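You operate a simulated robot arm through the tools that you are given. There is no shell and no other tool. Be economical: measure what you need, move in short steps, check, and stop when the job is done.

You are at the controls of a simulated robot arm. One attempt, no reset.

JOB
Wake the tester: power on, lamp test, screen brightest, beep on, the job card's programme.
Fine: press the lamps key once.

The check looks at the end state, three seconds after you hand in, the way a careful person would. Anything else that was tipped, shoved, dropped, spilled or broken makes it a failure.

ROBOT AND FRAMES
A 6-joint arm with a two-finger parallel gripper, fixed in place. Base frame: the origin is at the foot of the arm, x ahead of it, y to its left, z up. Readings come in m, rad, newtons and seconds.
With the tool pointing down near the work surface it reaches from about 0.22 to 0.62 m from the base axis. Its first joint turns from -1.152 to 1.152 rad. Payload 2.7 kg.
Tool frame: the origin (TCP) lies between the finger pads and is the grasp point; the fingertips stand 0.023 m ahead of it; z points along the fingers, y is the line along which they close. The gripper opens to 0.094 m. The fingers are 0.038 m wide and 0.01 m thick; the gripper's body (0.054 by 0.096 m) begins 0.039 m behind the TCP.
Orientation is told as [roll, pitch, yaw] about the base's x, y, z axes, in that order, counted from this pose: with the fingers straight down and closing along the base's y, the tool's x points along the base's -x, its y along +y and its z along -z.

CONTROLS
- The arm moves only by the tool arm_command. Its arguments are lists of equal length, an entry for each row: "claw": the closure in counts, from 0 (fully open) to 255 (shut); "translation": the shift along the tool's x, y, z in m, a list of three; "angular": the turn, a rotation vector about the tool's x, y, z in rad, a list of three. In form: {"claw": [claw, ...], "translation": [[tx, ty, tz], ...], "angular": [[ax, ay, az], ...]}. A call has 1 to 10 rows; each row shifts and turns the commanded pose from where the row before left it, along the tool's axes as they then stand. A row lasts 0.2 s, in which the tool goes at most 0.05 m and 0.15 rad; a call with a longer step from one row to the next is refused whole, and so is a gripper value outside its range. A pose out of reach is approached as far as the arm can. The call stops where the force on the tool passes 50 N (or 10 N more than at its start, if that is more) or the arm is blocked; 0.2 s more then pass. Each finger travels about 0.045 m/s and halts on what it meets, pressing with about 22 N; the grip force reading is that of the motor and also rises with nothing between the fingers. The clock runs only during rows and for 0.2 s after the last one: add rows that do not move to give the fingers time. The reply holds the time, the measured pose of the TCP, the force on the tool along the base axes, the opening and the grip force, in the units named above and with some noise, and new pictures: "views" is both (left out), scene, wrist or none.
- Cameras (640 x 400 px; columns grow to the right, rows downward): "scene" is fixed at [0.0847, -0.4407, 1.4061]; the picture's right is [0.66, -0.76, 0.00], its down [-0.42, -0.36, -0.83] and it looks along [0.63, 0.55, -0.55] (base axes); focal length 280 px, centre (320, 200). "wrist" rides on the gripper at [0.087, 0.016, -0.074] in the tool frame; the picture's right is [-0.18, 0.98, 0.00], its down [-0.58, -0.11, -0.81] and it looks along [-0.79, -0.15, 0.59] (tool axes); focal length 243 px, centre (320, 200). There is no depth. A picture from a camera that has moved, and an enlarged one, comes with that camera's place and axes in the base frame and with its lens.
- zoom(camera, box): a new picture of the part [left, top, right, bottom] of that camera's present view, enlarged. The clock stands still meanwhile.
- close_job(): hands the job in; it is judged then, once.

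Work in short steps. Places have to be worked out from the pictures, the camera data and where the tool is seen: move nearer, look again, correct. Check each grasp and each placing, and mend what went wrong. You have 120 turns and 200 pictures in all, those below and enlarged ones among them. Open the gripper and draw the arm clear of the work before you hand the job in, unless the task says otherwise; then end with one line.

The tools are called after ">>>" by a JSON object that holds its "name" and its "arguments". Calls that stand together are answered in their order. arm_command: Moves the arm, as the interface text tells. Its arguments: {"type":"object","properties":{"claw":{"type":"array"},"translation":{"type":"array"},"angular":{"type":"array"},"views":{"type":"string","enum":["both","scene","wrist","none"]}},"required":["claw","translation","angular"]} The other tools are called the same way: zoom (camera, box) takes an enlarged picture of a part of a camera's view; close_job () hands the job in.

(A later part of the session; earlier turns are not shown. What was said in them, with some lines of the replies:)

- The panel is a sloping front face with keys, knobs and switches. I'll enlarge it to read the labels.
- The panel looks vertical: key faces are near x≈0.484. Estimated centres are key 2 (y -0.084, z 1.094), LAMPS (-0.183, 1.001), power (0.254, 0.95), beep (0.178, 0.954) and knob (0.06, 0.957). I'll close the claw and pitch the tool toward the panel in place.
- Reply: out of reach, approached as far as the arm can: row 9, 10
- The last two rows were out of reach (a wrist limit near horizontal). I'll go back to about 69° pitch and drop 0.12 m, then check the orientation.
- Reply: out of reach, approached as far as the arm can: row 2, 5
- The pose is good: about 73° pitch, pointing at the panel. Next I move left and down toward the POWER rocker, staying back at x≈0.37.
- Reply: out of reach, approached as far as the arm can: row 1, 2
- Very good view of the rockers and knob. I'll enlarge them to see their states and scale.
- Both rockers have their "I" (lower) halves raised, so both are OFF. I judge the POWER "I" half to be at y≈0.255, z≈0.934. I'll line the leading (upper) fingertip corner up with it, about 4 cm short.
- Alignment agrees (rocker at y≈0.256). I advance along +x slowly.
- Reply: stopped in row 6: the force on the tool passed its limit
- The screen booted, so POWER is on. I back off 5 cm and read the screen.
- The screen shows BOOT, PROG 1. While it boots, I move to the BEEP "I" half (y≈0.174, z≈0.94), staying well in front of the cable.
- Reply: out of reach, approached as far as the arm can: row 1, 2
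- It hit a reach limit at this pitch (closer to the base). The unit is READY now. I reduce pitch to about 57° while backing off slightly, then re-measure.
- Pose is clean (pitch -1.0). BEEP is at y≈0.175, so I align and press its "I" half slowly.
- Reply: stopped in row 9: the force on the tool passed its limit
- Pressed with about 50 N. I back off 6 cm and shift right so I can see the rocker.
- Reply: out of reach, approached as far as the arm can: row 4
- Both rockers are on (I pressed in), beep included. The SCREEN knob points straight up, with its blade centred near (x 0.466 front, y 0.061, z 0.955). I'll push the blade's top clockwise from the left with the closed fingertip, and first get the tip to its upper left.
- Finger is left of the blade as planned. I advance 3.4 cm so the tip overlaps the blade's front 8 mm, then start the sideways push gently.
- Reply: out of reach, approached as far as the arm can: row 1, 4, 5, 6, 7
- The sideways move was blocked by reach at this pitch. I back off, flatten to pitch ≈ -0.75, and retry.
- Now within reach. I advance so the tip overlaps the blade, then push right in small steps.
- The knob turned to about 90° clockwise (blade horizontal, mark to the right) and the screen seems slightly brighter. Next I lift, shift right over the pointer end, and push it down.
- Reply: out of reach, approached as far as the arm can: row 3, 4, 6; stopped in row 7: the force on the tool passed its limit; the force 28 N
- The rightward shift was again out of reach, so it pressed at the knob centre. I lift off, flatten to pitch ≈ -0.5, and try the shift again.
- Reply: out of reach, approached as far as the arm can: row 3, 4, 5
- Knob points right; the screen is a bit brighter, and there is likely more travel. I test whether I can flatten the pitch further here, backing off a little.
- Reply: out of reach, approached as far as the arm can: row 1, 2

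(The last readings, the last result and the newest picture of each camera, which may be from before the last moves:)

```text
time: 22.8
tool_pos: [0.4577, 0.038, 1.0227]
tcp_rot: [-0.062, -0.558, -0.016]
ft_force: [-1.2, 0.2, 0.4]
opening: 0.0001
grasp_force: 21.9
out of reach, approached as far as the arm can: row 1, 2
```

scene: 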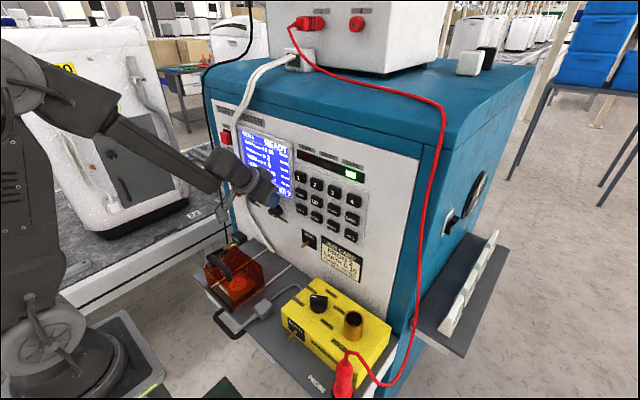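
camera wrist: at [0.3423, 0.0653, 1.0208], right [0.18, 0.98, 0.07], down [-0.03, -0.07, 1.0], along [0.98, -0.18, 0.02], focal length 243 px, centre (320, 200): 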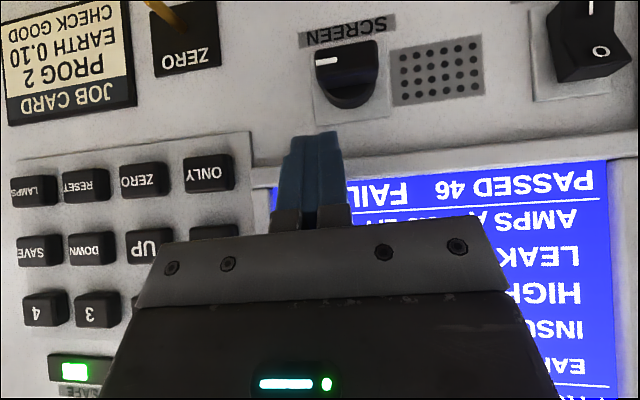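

>>> {"name": "arm_command", "arguments": {"claw": [255, 255, 255, 255], "translation": [[0, 0, 0], [0, 0, 0], [0, 0, 0], [0, 0, 0]], "angular": [[0, 0.06, 0], [0, 0.05, 0], [0, 0, 0], [0, 0, 0]], "views": "both"}}

```text
time: 23.8
tool_pos: [0.4584, 0.0392, 1.0223]
tcp_rot: [-0.055, -0.449, -0.024]
ft_force: [0.0, 0.7, -0.7]
opening: 0.0001
grasp_force: 21.3
camera wrist: at [0.3479, 0.0632, 1.0511], right [0.21, 0.98, 0.03], down [0.17, -0.07, 0.98], along [0.96, -0.2, -0.18], focal length 243 px, centre (320, 200)
```

scene: 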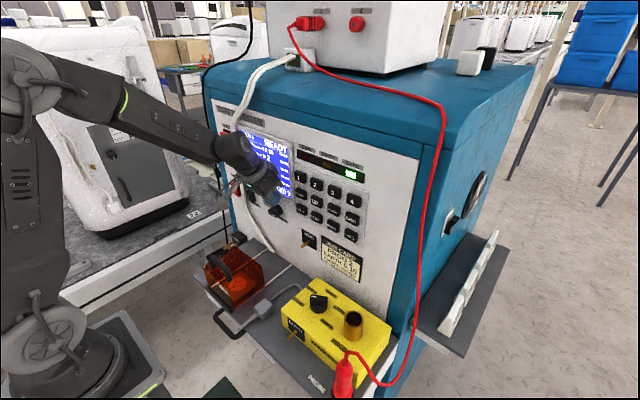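
wrist: 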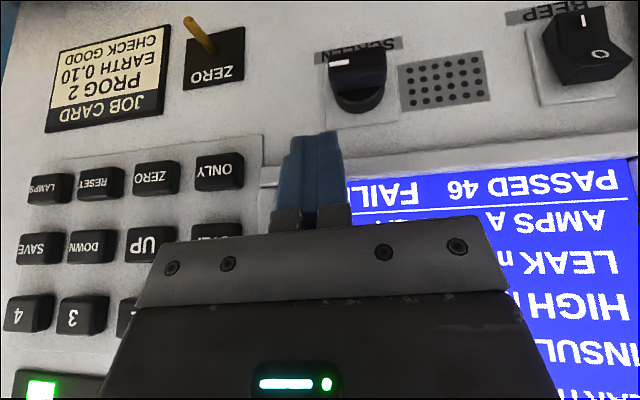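

Pitch is -0.45 now and reachable. I correct the small roll and retreat 1.5 cm in x to check freedom.

>>> {"name": "arm_command", "arguments": {"claw": [255, 255, 255], "translation": [[0.0135, 0, -0.0065], [0, 0, 0], [0, 0, 0]], "angular": [[-0.05, 0, 0.024], [0, 0, 0], [0, 0, 0]], "views": "none"}}

```text
time: 24.6
tool_pos: [0.4423, 0.0392, 1.0236]
tcp_rot: [0.006, -0.447, -0.051]
ft_force: [0.5, -0.5, -0.1]
opening: 0.0
grasp_force: 22.2
```

Free again. I lower onto the knob's right (pointer) end: first just above it, then push down in 4 mm steps.

>>> {"name": "arm_command", "arguments": {"claw": [255, 255, 255, 255, 255, 255, 255, 255], "translation": [[0.0045, 0.0015, 0.014], [0.0045, 0, 0.014], [0.0045, 0, 0.0139], [0, 0, 0], [0.0017, 0, 0.0036], [0.0017, 0, 0.0036], [0.0017, 0, 0.0036], [0, 0, 0]], "angular": [[0, 0, 0], [0, 0, 0], [0, 0, 0], [0, 0, 0], [0, 0, 0], [0, 0, 0], [0, 0, 0], [0, 0, 0]]}}

>>> {"name": "zoom", "arguments": {"camera": "scene", "box": [225, 170, 305, 220]}}

>>> {"name": "zoom", "arguments": {"camera": "wrist", "box": [220, 60, 460, 210]}}

```text
time: 26.4
tool_pos: [0.4495, 0.0423, 0.9654]
tcp_rot: [0.005, -0.453, -0.048]
ft_force: [0.2, -1.7, 2.1]
opening: 0.0001
grasp_force: 22.1
camera wrist: at [0.3393, 0.0639, 0.9949], right [0.21, 0.97, 0.09], down [0.17, -0.12, 0.98], along [0.96, -0.19, -0.19], focal length 243 px, centre (320, 200)
```

scene: 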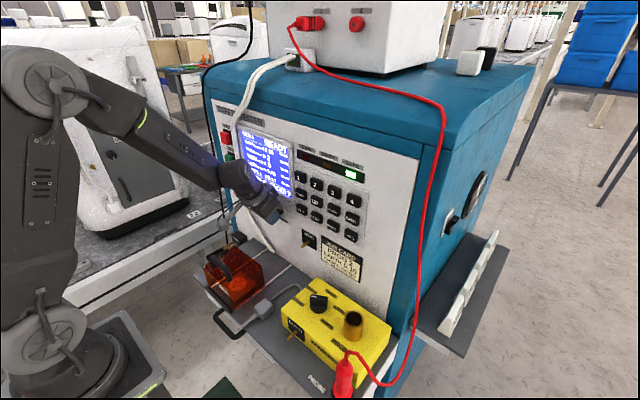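
wrist: 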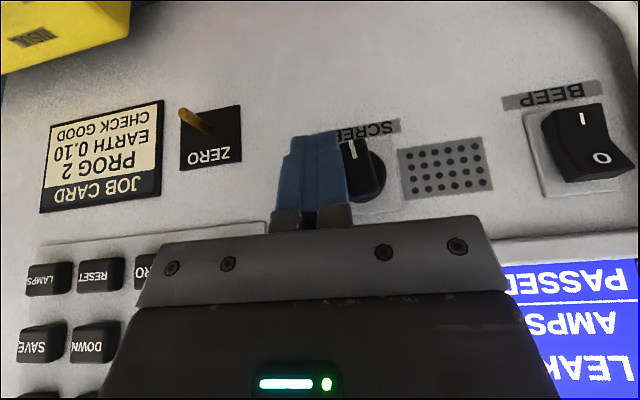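

```text
8.00 times, centred on (265, 195) of scene
camera zoom: at [0.0847, -0.4407, 1.4061], right [0.66, -0.76, 0.0], down [-0.42, -0.36, -0.83], along [0.63, 0.55, -0.55], focal length 2242 px, centre (760, 240)
```

zoom: 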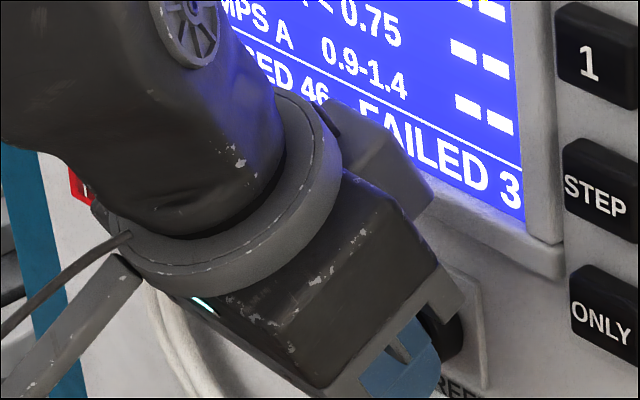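

```text
2.67 times, centred on (340, 135) of wrist
camera zoom: at [0.3393, 0.0639, 0.9949], right [0.21, 0.97, 0.09], down [0.17, -0.12, 0.98], along [0.96, -0.19, -0.19], focal length 647 px, centre (267, 373)
```

zoom: 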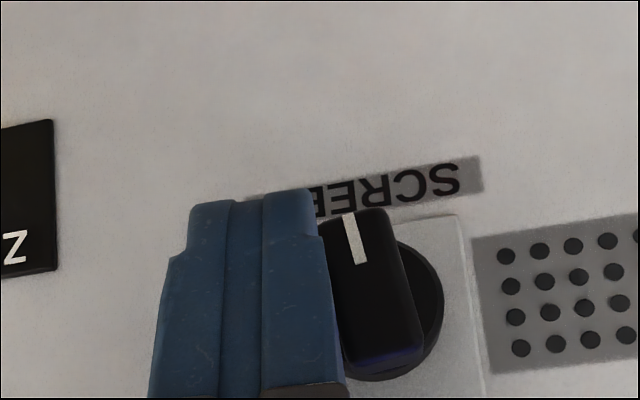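

The pointer is now nearly straight down; it turned freely with no stop felt yet. I'll lower the tip beside the pointer end and push it gently left (clockwise) to find the end stop.

>>> {"name": "arm_command", "arguments": {"claw": [255, 255, 255, 255, 255, 255], "translation": [[0, -0.003, 0], [0.006, 0, 0.0126], [0, 0.004, 0], [0, 0.004, 0], [0, 0.003, 0], [0, 0, 0]], "angular": [[0, 0, 0], [0, 0, 0], [0, 0, 0], [0, 0, 0], [0, 0, 0], [0, 0, 0]]}}

>>> {"name": "zoom", "arguments": {"camera": "wrist", "box": [220, 60, 460, 210]}}

>>> {"name": "zoom", "arguments": {"camera": "scene", "box": [220, 110, 380, 210]}}

```text
time: 27.5
tool_pos: [0.4493, 0.0405, 0.9541]
tcp_rot: [-0.001, -0.445, -0.069]
ft_force: [-2.0, -11.8, 4.0]
opening: 0.0
grasp_force: 22.1
stopped in row 5: the force on the tool passed its limit (the readings are from after the stop); the commanded pose is now the measured one
camera wrist: at [0.3396, 0.0651, 0.9836], right [0.23, 0.97, 0.08], down [0.17, -0.12, 0.98], along [0.96, -0.21, -0.19], focal length 243 px, centre (320, 200)
```

scene: 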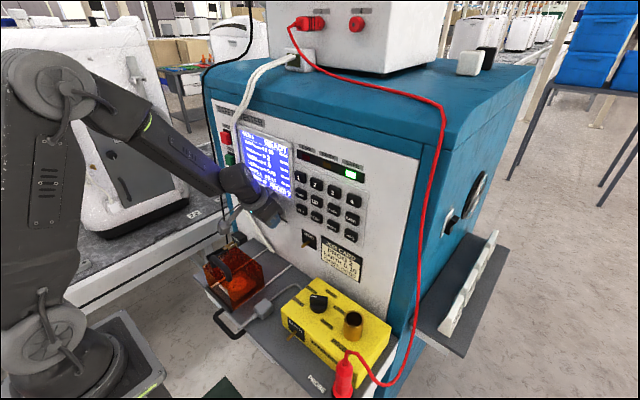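
wrist: 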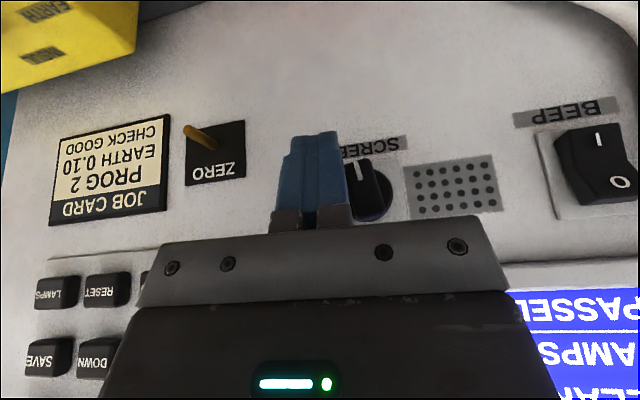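

```text
2.67 times, centred on (340, 135) of wrist
camera zoom: at [0.3396, 0.0651, 0.9836], right [0.23, 0.97, 0.08], down [0.17, -0.12, 0.98], along [0.96, -0.21, -0.19], focal length 647 px, centre (267, 373)
```

zoom: 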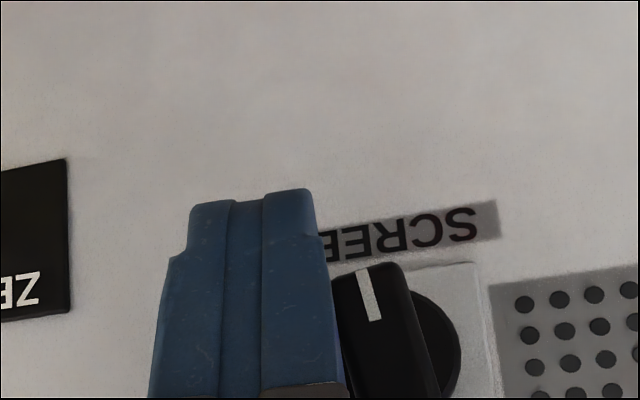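

```text
4.00 times, centred on (300, 160) of scene
camera zoom: at [0.0847, -0.441, 1.406], right [0.66, -0.76, 0.0], down [-0.42, -0.36, -0.83], along [0.63, 0.55, -0.55], focal length 1121 px, centre (400, 360)
```

zoom: 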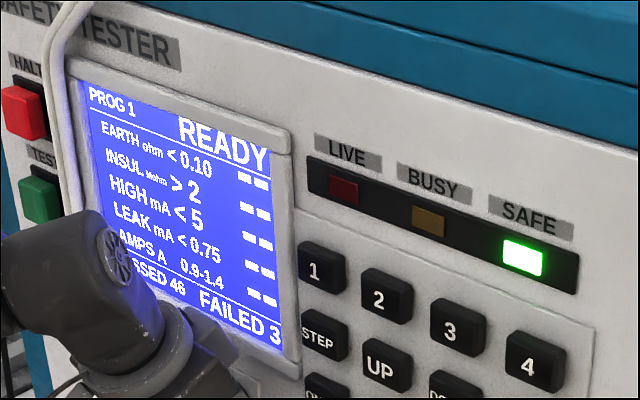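

Strong resistance with no further rotation, so the knob is at its clockwise end stop, and the screen is visibly brighter. I withdraw sideways, back and up, then verify.

>>> {"name": "arm_command", "arguments": {"claw": [255, 255, 255, 255, 255, 255, 255], "translation": [[0, -0.012, 0], [0.018, 0, -0.0087], [0.018, 0, -0.0087], [-0.0172, -0.02, -0.036], [-0.0172, -0.02, -0.036], [0, 0, 0], [0, 0, 0]], "angular": [[0, 0, 0], [0, 0, 0], [0, 0, 0], [0, 0, 0], [0, 0, 0], [0, 0, 0], [0, 0, 0]]}}

>>> {"name": "zoom", "arguments": {"camera": "scene", "box": [225, 170, 305, 220]}}

>>> {"name": "zoom", "arguments": {"camera": "scene", "box": [220, 110, 380, 210]}}

```text
time: 29.1
tool_pos: [0.4025, -0.005, 1.0338]
tcp_rot: [0.002, -0.444, -0.066]
ft_force: [0.5, 0.6, 0.5]
opening: 0.0
grasp_force: 22.0
camera wrist: at [0.2923, 0.0192, 1.0635], right [0.23, 0.97, 0.08], down [0.17, -0.12, 0.98], along [0.96, -0.21, -0.19], focal length 243 px, centre (320, 200)
```

scene: 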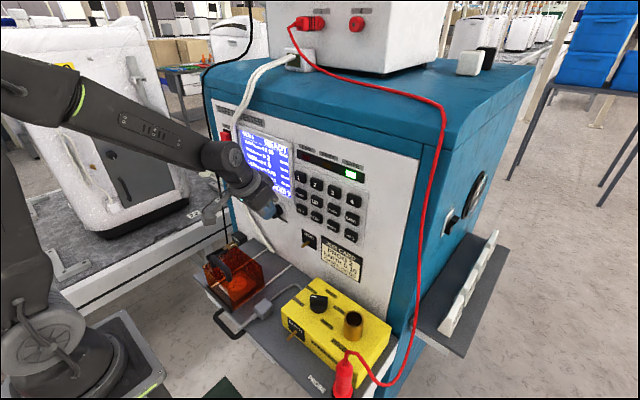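
wrist: 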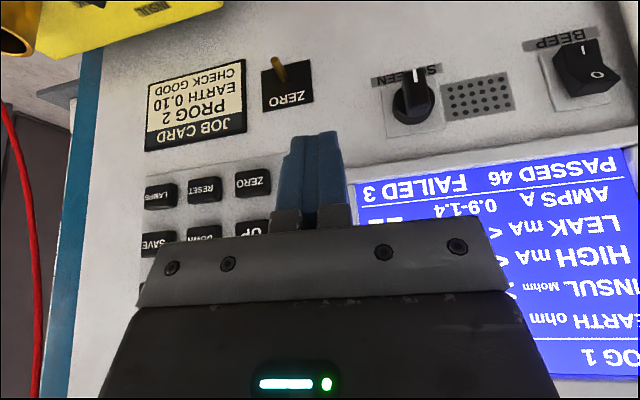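

```text
8.00 times, centred on (265, 195) of scene
camera zoom: at [0.0847, -0.4407, 1.4061], right [0.66, -0.76, 0.0], down [-0.42, -0.36, -0.83], along [0.63, 0.55, -0.55], focal length 2242 px, centre (760, 240)
```

zoom: 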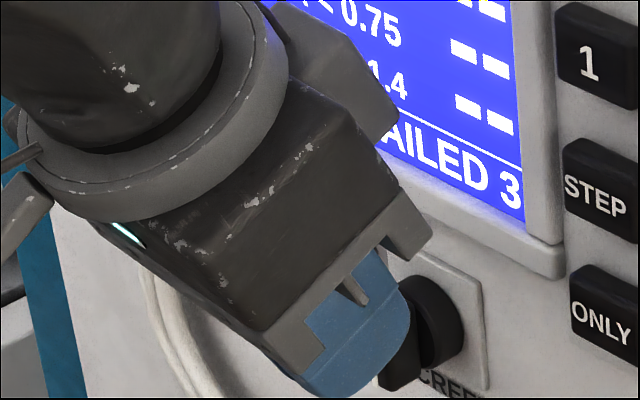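

```text
4.00 times, centred on (300, 160) of scene
camera zoom: at [0.0847, -0.4407, 1.4061], right [0.66, -0.76, 0.0], down [-0.42, -0.36, -0.83], along [0.63, 0.55, -0.55], focal length 1121 px, centre (400, 360)
```

zoom: 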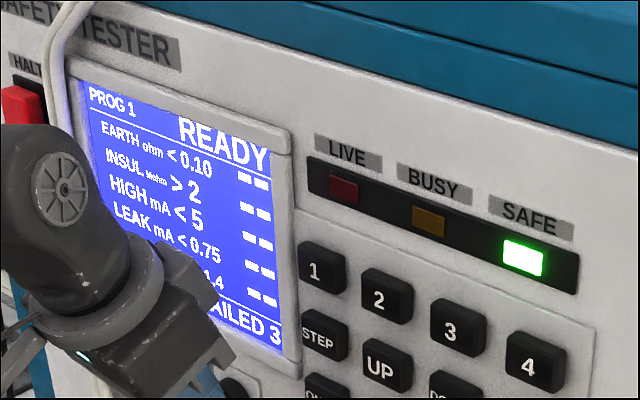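

The pointer now points down. My last push may have jammed, since the finger spanned both sides of the pivot. I'll retest with the tip lower so that only the pointer's end is pushed.

>>> {"name": "arm_command", "arguments": {"claw": [255, 255, 255, 255, 255, 255], "translation": [[0.0136, 0.01, 0.0282], [0.0136, 0.01, 0.0282], [0.0136, 0.01, 0.0282], [-0.0207, 0, 0.01], [-0.0207, 0, 0.01], [0, 0, 0]], "angular": [[0, 0, 0], [0, 0, 0], [0, 0, 0], [0, 0, 0], [0, 0, 0], [0, 0, 0]]}}

>>> {"name": "zoom", "arguments": {"camera": "wrist", "box": [220, 60, 460, 210]}}

```text
time: 30.5
tool_pos: [0.4562, 0.0172, 0.9437]
tcp_rot: [0.002, -0.445, -0.064]
ft_force: [0.0, 0.3, 0.0]
opening: 0.0
grasp_force: 22.1
out of reach, approached as far as the arm can: row 3
camera wrist: at [0.3463, 0.0413, 0.9731], right [0.23, 0.97, 0.08], down [0.17, -0.12, 0.98], along [0.96, -0.21, -0.19], focal length 243 px, centre (320, 200)
```

scene: 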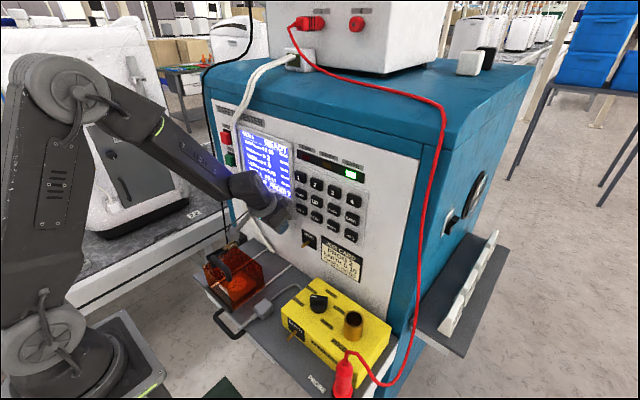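
wrist: 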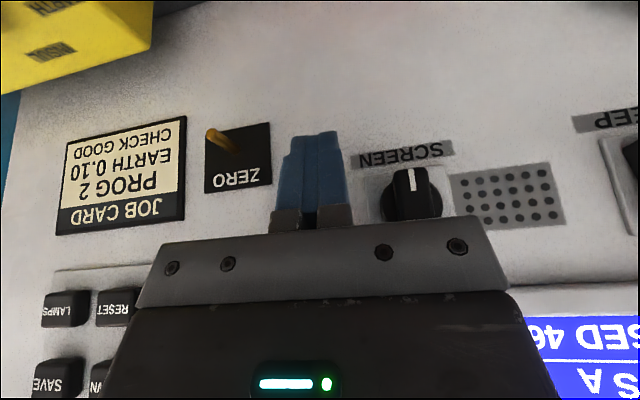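

```text
2.67 times, centred on (340, 135) of wrist
camera zoom: at [0.3463, 0.0413, 0.9731], right [0.23, 0.97, 0.08], down [0.17, -0.12, 0.98], along [0.96, -0.21, -0.19], focal length 647 px, centre (267, 373)
```

zoom: 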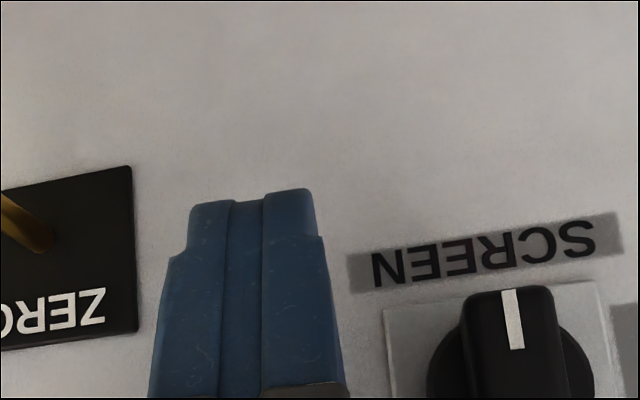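

>>> {"name": "arm_command", "arguments": {"claw": [255, 255, 255, 255, 255, 255, 255, 255, 255], "translation": [[0.008, 0, 0], [0, 0.01, 0], [0, 0.01, 0], [0, 0.004, 0], [0, 0.004, 0], [0, 0.003, 0], [0, 0.003, 0], [0, 0.003, 0], [0, 0, 0]], "angular": [[0, 0, 0], [0, 0, 0], [0, 0, 0], [0, 0, 0], [0, 0, 0], [0, 0, 0], [0, 0, 0], [0, 0, 0], [0, 0, 0]]}}

>>> {"name": "zoom", "arguments": {"camera": "wrist", "box": [220, 60, 460, 210]}}

>>> {"name": "zoom", "arguments": {"camera": "scene", "box": [220, 110, 380, 210]}}

```text
time: 31.9
tool_pos: [0.4496, 0.0409, 0.9405]
tcp_rot: [-0.005, -0.437, -0.086]
ft_force: [1.6, -10.9, 1.2]
opening: 0.0
grasp_force: 22.1
stopped in row 6: the force on the tool passed its limit (the readings are from after the stop); the commanded pose is now the measured one
camera wrist: at [0.3393, 0.067, 0.9711], right [0.25, 0.97, 0.07], down [0.17, -0.12, 0.98], along [0.95, -0.23, -0.2], focal length 243 px, centre (320, 200)
```

scene: 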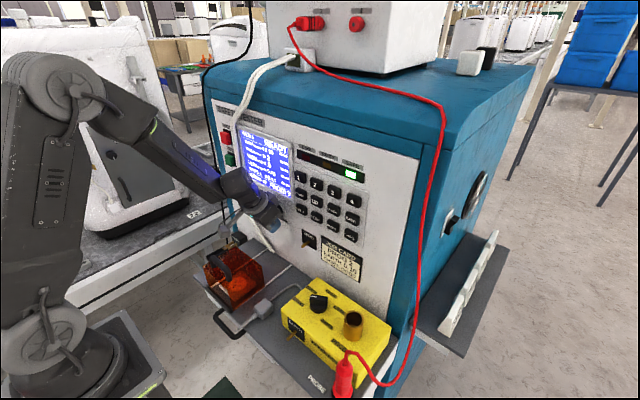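
wrist: 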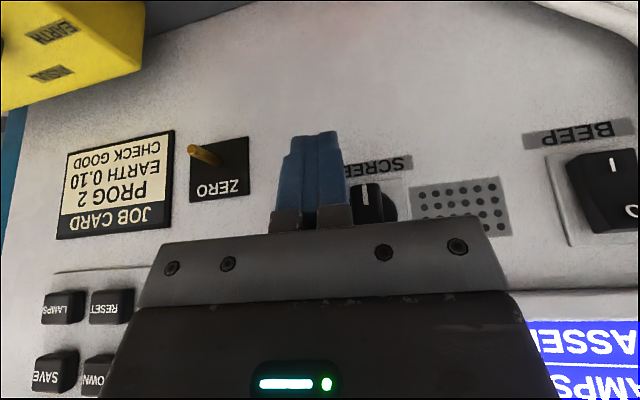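

```text
2.67 times, centred on (340, 135) of wrist
camera zoom: at [0.3393, 0.067, 0.9711], right [0.25, 0.97, 0.07], down [0.17, -0.12, 0.98], along [0.95, -0.23, -0.2], focal length 647 px, centre (267, 373)
```

zoom: 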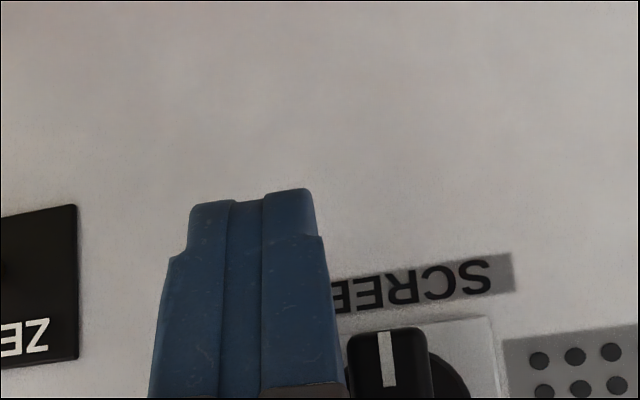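

```text
4.00 times, centred on (300, 160) of scene
camera zoom: at [0.0848, -0.4409, 1.406], right [0.66, -0.76, 0.0], down [-0.42, -0.36, -0.83], along [0.63, 0.55, -0.55], focal length 1121 px, centre (400, 360)
```

zoom: 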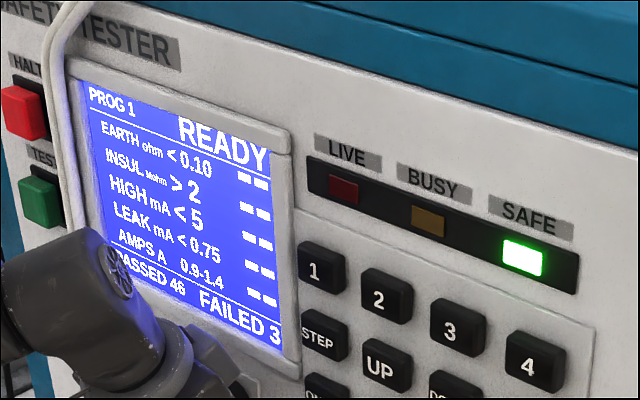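

A push well below the pivot also met a hard stop, so the knob is at its maximum. I retract, straighten yaw, and move in front of key 2 (y≈-0.084, z≈1.094).

>>> {"name": "arm_command", "arguments": {"claw": [255, 255, 255, 255, 255, 255, 255, 255, 255, 255], "translation": [[0, -0.012, 0], [0.02, 0, -0.0097], [0.02, 0, -0.0097], [0, 0, 0], [-0.0168, -0.0226, -0.0287], [-0.0168, -0.0226, -0.0287], [-0.0168, -0.0226, -0.0287], [-0.0168, -0.0226, -0.0287], [-0.0168, -0.0226, -0.0287], [0, 0, 0]], "angular": [[0, 0, 0], [0, 0, 0], [0, 0, 0], [-0.037, 0, -0.078], [0, 0, 0], [0, 0, 0], [0, 0, 0], [0, 0, 0], [0, 0, 0], [0, 0, 0]]}}

```text
time: 34.1
tool_pos: [0.422, -0.0805, 1.1082]
tcp_rot: [-0.004, -0.439, 0.004]
ft_force: [-0.5, 0.7, 0.0]
opening: 0.0
grasp_force: 21.8
camera wrist: at [0.3107, -0.0634, 1.1383], right [0.16, 0.98, 0.07], down [0.18, -0.1, 0.98], along [0.97, -0.15, -0.2], focal length 243 px, centre (320, 200)
```

scene: 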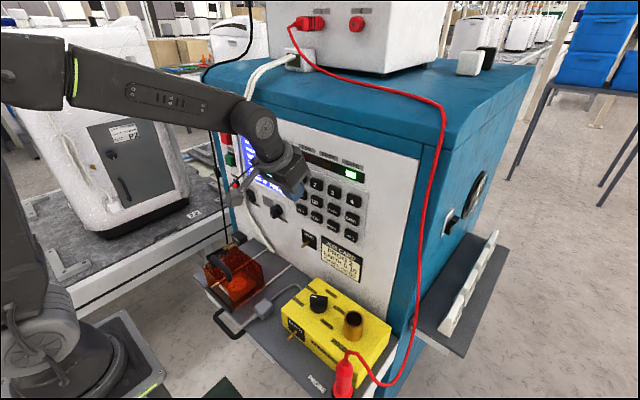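
wrist: 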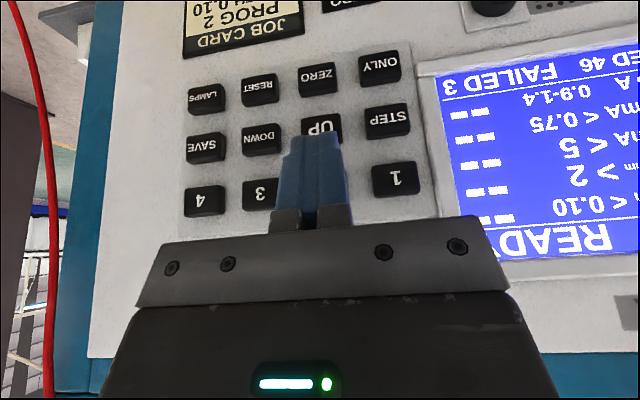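

Key 2 computed at (y -0.084, z 1.093), with the tip corner at z≈1.096. I advance and press gently.

>>> {"name": "arm_command", "arguments": {"claw": [255, 255, 255, 255, 255, 255, 255], "translation": [[-0.00905, -0.003, 0.0043], [-0.00905, 0, 0.0043], [-0.00905, 0, 0.0043], [-0.0027, 0, 0.0013], [-0.0027, 0, 0.0013], [-0.0027, 0, 0.0013], [0, 0, 0]], "angular": [[0, 0, 0], [0, 0, 0], [0, 0, 0], [0, 0, 0], [0, 0, 0], [0, 0, 0], [0, 0, 0]]}}

>>> {"name": "zoom", "arguments": {"camera": "scene", "box": [220, 110, 380, 210]}}

```text
time: 35.7
tool_pos: [0.4581, -0.0817, 1.1091]
tcp_rot: [-0.005, -0.438, 0.003]
ft_force: [-1.9, -1.7, 1.0]
opening: 0.0001
grasp_force: 22.1
camera wrist: at [0.347, -0.0646, 1.1377], right [0.16, 0.98, 0.07], down [0.18, -0.1, 0.98], along [0.97, -0.15, -0.2], focal length 243 px, centre (320, 200)
```

scene: 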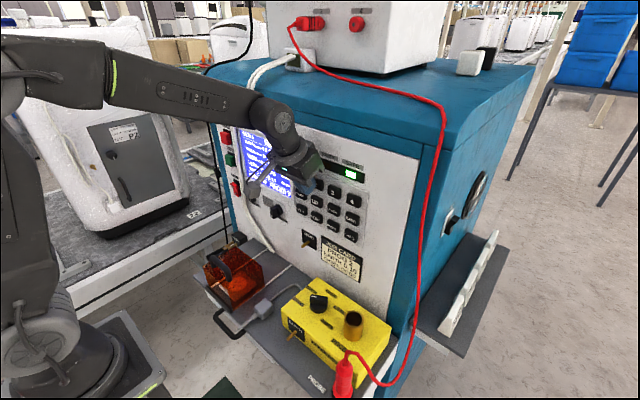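
wrist: 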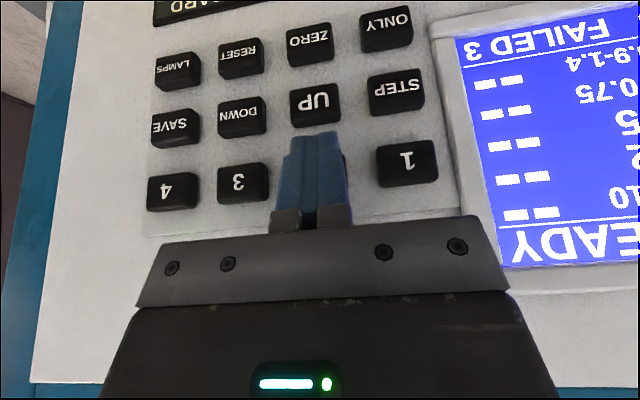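

```text
4.00 times, centred on (300, 160) of scene
camera zoom: at [0.0847, -0.4407, 1.4061], right [0.66, -0.76, 0.0], down [-0.42, -0.36, -0.83], along [0.63, 0.55, -0.55], focal length 1121 px, centre (400, 360)
```

zoom: 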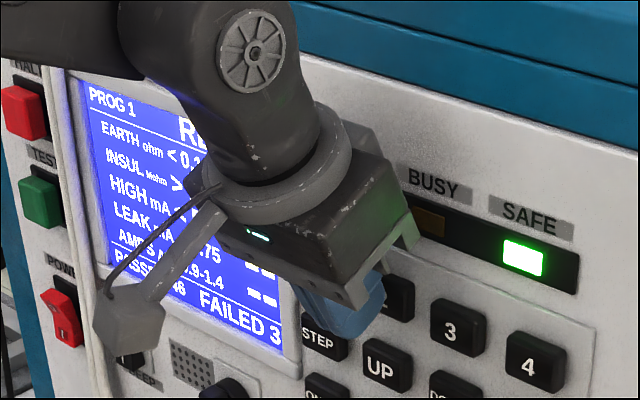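

Light contact, still PROG 1. I press further in 2 mm steps.

>>> {"name": "arm_command", "arguments": {"claw": [255, 255, 255, 255], "translation": [[-0.0018, 0, 0.0009], [-0.0018, 0, 0.0009], [-0.0018, 0, 0.0009], [0, 0, 0]], "angular": [[0, 0, 0], [0, 0, 0], [0, 0, 0], [0, 0, 0]], "views": "none"}}

>>> {"name": "zoom", "arguments": {"camera": "scene", "box": [220, 110, 380, 210]}}

```text
time: 36.7
tool_pos: [0.4628, -0.0809, 1.1072]
tcp_rot: [-0.005, -0.438, 0.005]
ft_force: [-18.6, 4.7, 3.7]
opening: 0.0
grasp_force: 21.7
```

```text
4.00 times, centred on (300, 160) of scene
camera zoom: at [0.0841, -0.4405, 1.4062], right [0.66, -0.76, 0.0], down [-0.42, -0.36, -0.83], along [0.63, 0.55, -0.55], focal length 1121 px, centre (400, 360)
```

zoom: 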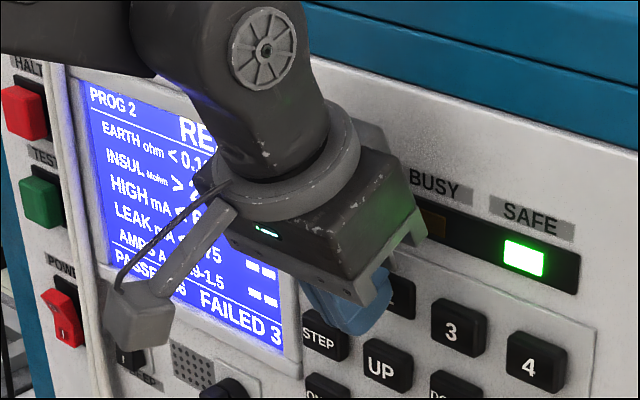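

PROG 2 is selected. I retract straight back and move in front of LAMPS (y≈-0.183, z≈1.001).

>>> {"name": "arm_command", "arguments": {"claw": [255, 255, 255, 255, 255, 255, 255, 255], "translation": [[0.0204, 0, -0.0096], [0.0204, 0, -0.0096], [0.01, -0.0255, 0.0213], [0.01, -0.0255, 0.0213], [0.01, -0.0255, 0.0213], [0.01, -0.0255, 0.0213], [0, 0, 0], [0, 0, 0]], "angular": [[0, 0, 0], [0, 0, 0], [0, 0, 0], [0, 0, 0], [0, 0, 0], [0, 0, 0], [0, 0, 0], [0, 0, 0]]}}

>>> {"name": "zoom", "arguments": {"camera": "scene", "box": [220, 110, 380, 210]}}

```text
time: 38.5
tool_pos: [0.4186, -0.1827, 1.0098]
tcp_rot: [-0.006, -0.441, 0.006]
ft_force: [0.4, 0.1, -0.8]
opening: 0.0
grasp_force: 21.8
camera wrist: at [0.307, -0.1657, 1.0404], right [0.16, 0.98, 0.07], down [0.18, -0.1, 0.98], along [0.97, -0.15, -0.2], focal length 243 px, centre (320, 200)
```

scene: 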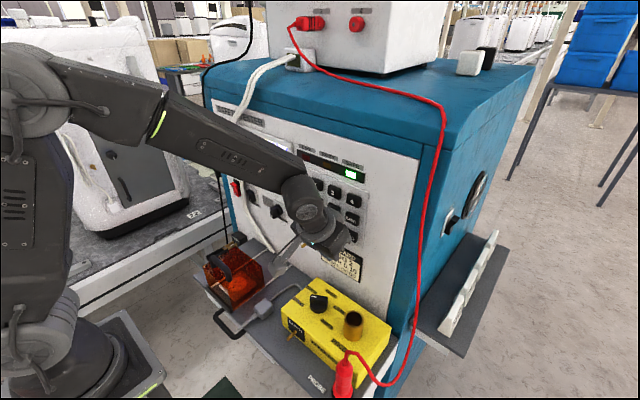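
wrist: 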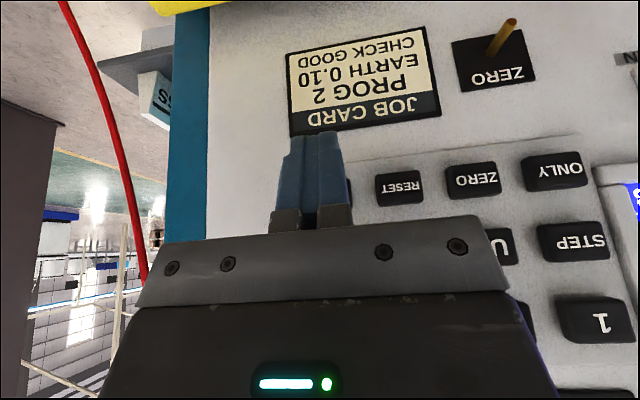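

```text
4.00 times, centred on (300, 160) of scene
camera zoom: at [0.0847, -0.4407, 1.4061], right [0.66, -0.76, 0.0], down [-0.42, -0.36, -0.83], along [0.63, 0.55, -0.55], focal length 1121 px, centre (400, 360)
```

zoom: 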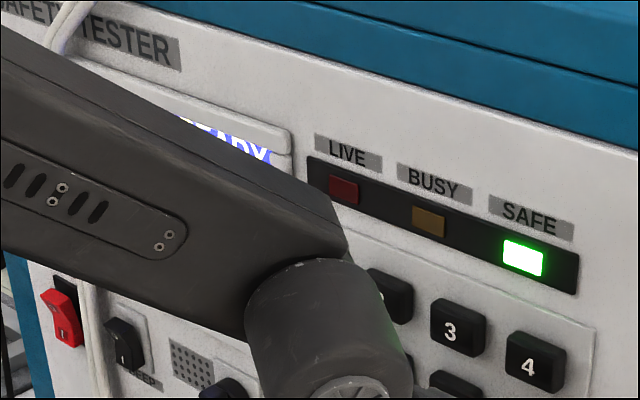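

Aligned on LAMPS (y -0.183; the tip needs +4 mm up). I advance to touch, then press about 5 mm, once.

>>> {"name": "arm_command", "arguments": {"claw": [255, 255, 255, 255, 255, 255, 255, 255], "translation": [[-0.0017, 0, -0.0036], [-0.0118, 0, 0.0055], [-0.0118, 0, 0.0055], [-0.0118, 0, 0.0055], [-0.0018, 0, 0.0009], [-0.0018, 0, 0.0009], [-0.0018, 0, 0.0009], [0, 0, 0]], "angular": [[0, 0, 0], [0, 0, 0], [0, 0, 0], [0, 0, 0], [0, 0, 0], [0, 0, 0], [0, 0, 0], [0, 0, 0]]}}

>>> {"name": "zoom", "arguments": {"camera": "scene", "box": [220, 110, 380, 210]}}

```text
time: 40.3
tool_pos: [0.4634, -0.1842, 1.0151]
tcp_rot: [-0.001, -0.435, 0.004]
ft_force: [-18.8, -6.5, -5.8]
opening: 0.0
grasp_force: 22.3
camera wrist: at [0.352, -0.1674, 1.0469], right [0.17, 0.98, 0.08], down [0.19, -0.11, 0.98], along [0.97, -0.15, -0.2], focal length 243 px, centre (320, 200)
```

scene: 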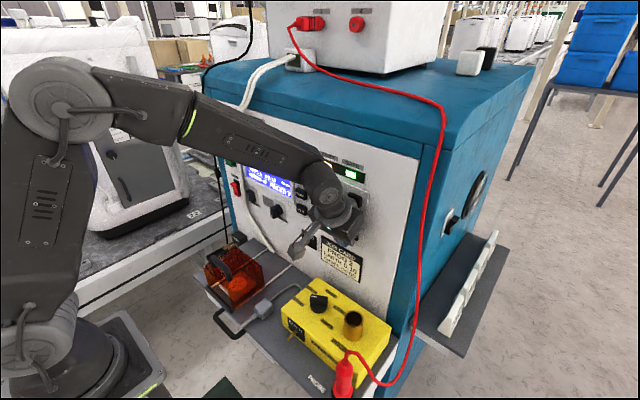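
wrist: 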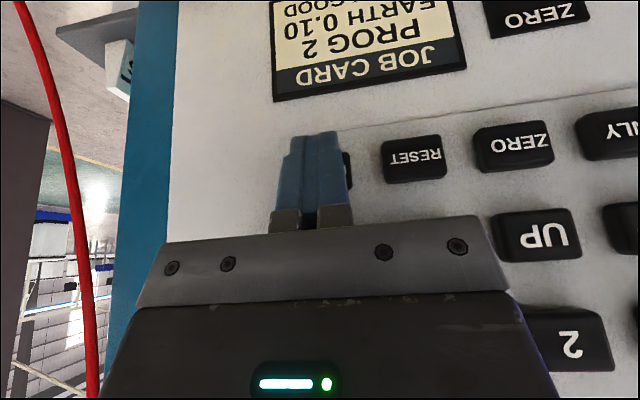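

```text
4.00 times, centred on (300, 160) of scene
camera zoom: at [0.0843, -0.4409, 1.4061], right [0.66, -0.76, 0.0], down [-0.42, -0.36, -0.83], along [0.63, 0.55, -0.55], focal length 1121 px, centre (400, 360)
```

zoom: 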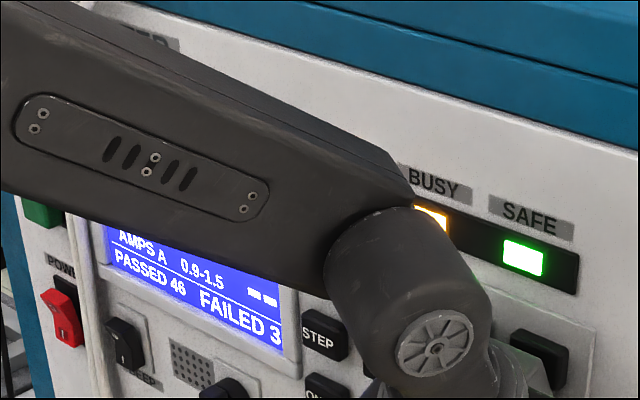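

BUSY lit along with SAFE, so the lamp test registered. I retract straight back, rise clear, and open the gripper.

>>> {"name": "arm_command", "arguments": {"claw": [255, 255, 255, 255, 128, 0, 0, 0], "translation": [[0.0204, 0, -0.0096], [0.0204, 0, -0.0096], [0.0204, 0.01, -0.0096], [0, 0.02, -0.04], [0, 0.02, -0.04], [0, 0.02, -0.04], [0, 0.02, -0.03], [0, 0, 0]], "angular": [[0, 0, 0], [0, 0, 0], [0, 0, 0], [0, 0, 0], [0, 0, 0], [0, 0, 0], [0, 0, 0], [0, 0, 0]]}}

>>> {"name": "zoom", "arguments": {"camera": "scene", "box": [220, 110, 380, 210]}}

>>> {"name": "zoom", "arguments": {"camera": "scene", "box": [210, 160, 370, 260]}}

```text
time: 42.1
tool_pos: [0.3309, -0.0932, 1.1512]
tcp_rot: [-0.008, -0.441, 0.005]
ft_force: [0.3, -0.5, -0.2]
opening: 0.0858
grasp_force: 0.0
camera wrist: at [0.2203, -0.0769, 1.1816], right [0.16, 0.98, 0.07], down [0.18, -0.1, 0.98], along [0.97, -0.15, -0.2], focal length 243 px, centre (320, 200)
```

scene: 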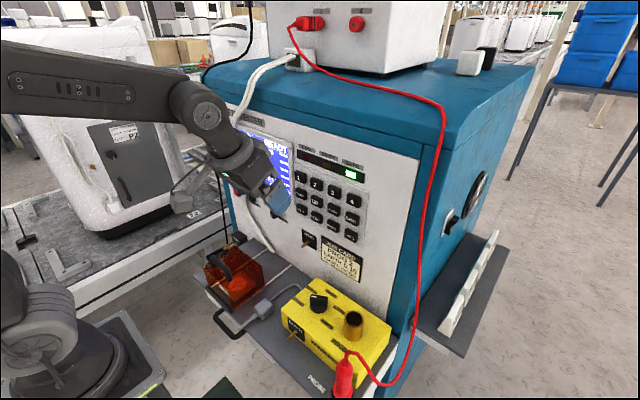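
wrist: 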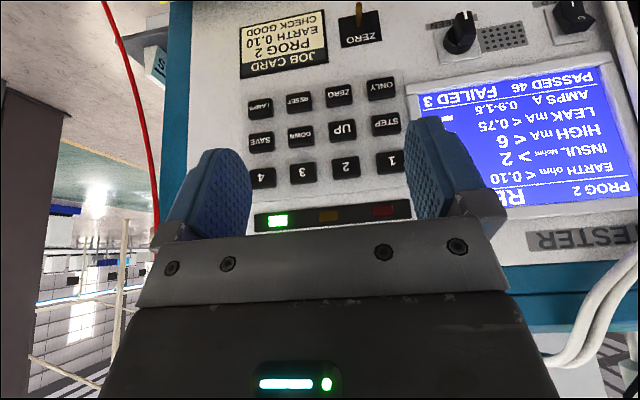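

```text
4.00 times, centred on (300, 160) of scene
camera zoom: at [0.0847, -0.4407, 1.4061], right [0.66, -0.76, 0.0], down [-0.42, -0.36, -0.83], along [0.63, 0.55, -0.55], focal length 1121 px, centre (400, 360)
```

zoom: 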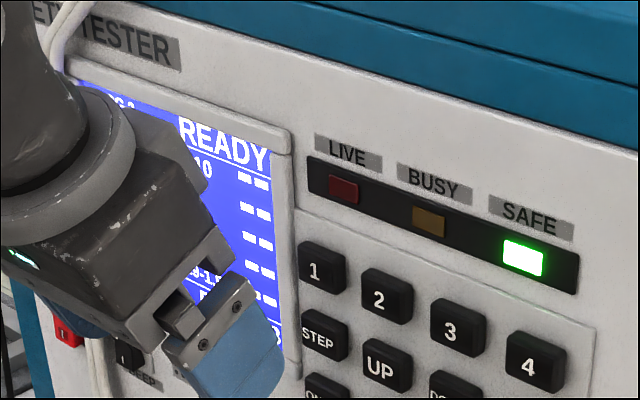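

```text
4.00 times, centred on (290, 210) of scene
camera zoom: at [0.0847, -0.4407, 1.4061], right [0.66, -0.76, 0.0], down [-0.42, -0.36, -0.83], along [0.63, 0.55, -0.55], focal length 1121 px, centre (440, 160)
```

zoom: 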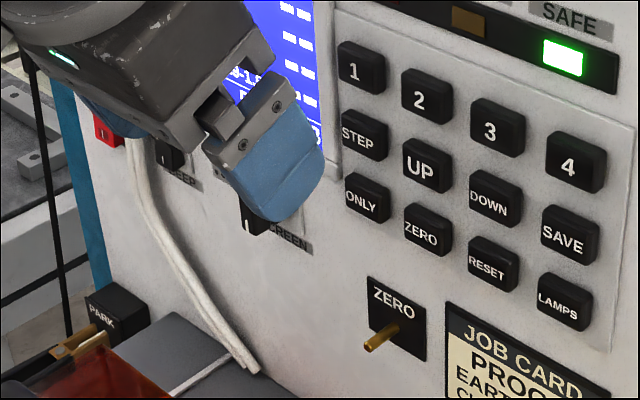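

The lamp test was momentary and has finished; the screen shows READY, PROG 2. I draw the arm a little further clear and take a last look at the switches.

>>> {"name": "arm_command", "arguments": {"claw": [0, 0, 0, 0], "translation": [[0, 0, -0.04], [0, 0, -0.04], [0, 0, -0.03], [0, 0, 0]], "angular": [[0, 0, 0], [0, 0, 0], [0, 0, 0], [0, 0, 0]], "views": "wrist"}}

>>> {"name": "zoom", "arguments": {"camera": "scene", "box": [210, 110, 370, 210]}}

```text
time: 43.1
tool_pos: [0.2852, -0.092, 1.2515]
tcp_rot: [-0.007, -0.439, 0.004]
ft_force: [-0.3, -0.6, -0.7]
opening: 0.0941
grasp_force: 0.0
camera wrist: at [0.1753, -0.0752, 1.2823], right [0.16, 0.98, 0.07], down [0.18, -0.1, 0.98], along [0.97, -0.15, -0.2], focal length 243 px, centre (320, 200)
```

wrist: 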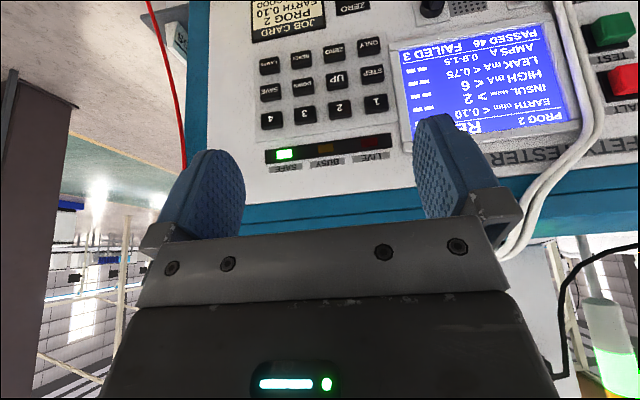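

```text
4.00 times, centred on (290, 160) of scene
camera zoom: at [0.0847, -0.4407, 1.4061], right [0.66, -0.76, 0.0], down [-0.42, -0.36, -0.83], along [0.63, 0.55, -0.55], focal length 1121 px, centre (440, 360)
```

zoom: 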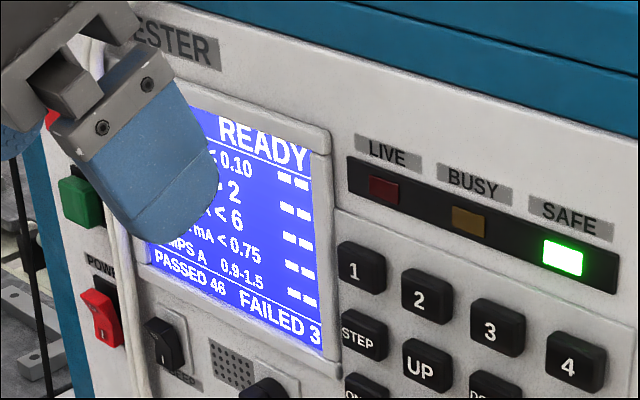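

Power on, beep on, screen at its brightest stop, programme 2 selected, lamps key pressed once, and the arm is clear. I hand in.

>>> {"name": "close_job", "arguments": {}}

```text
The job is handed in.
```

The tester is on and shows READY on PROG 2, with the beep on, the screen knob at its brightest stop and the lamps key pressed once; the lamps lit briefly and went out again. The gripper is open and the arm is clear.
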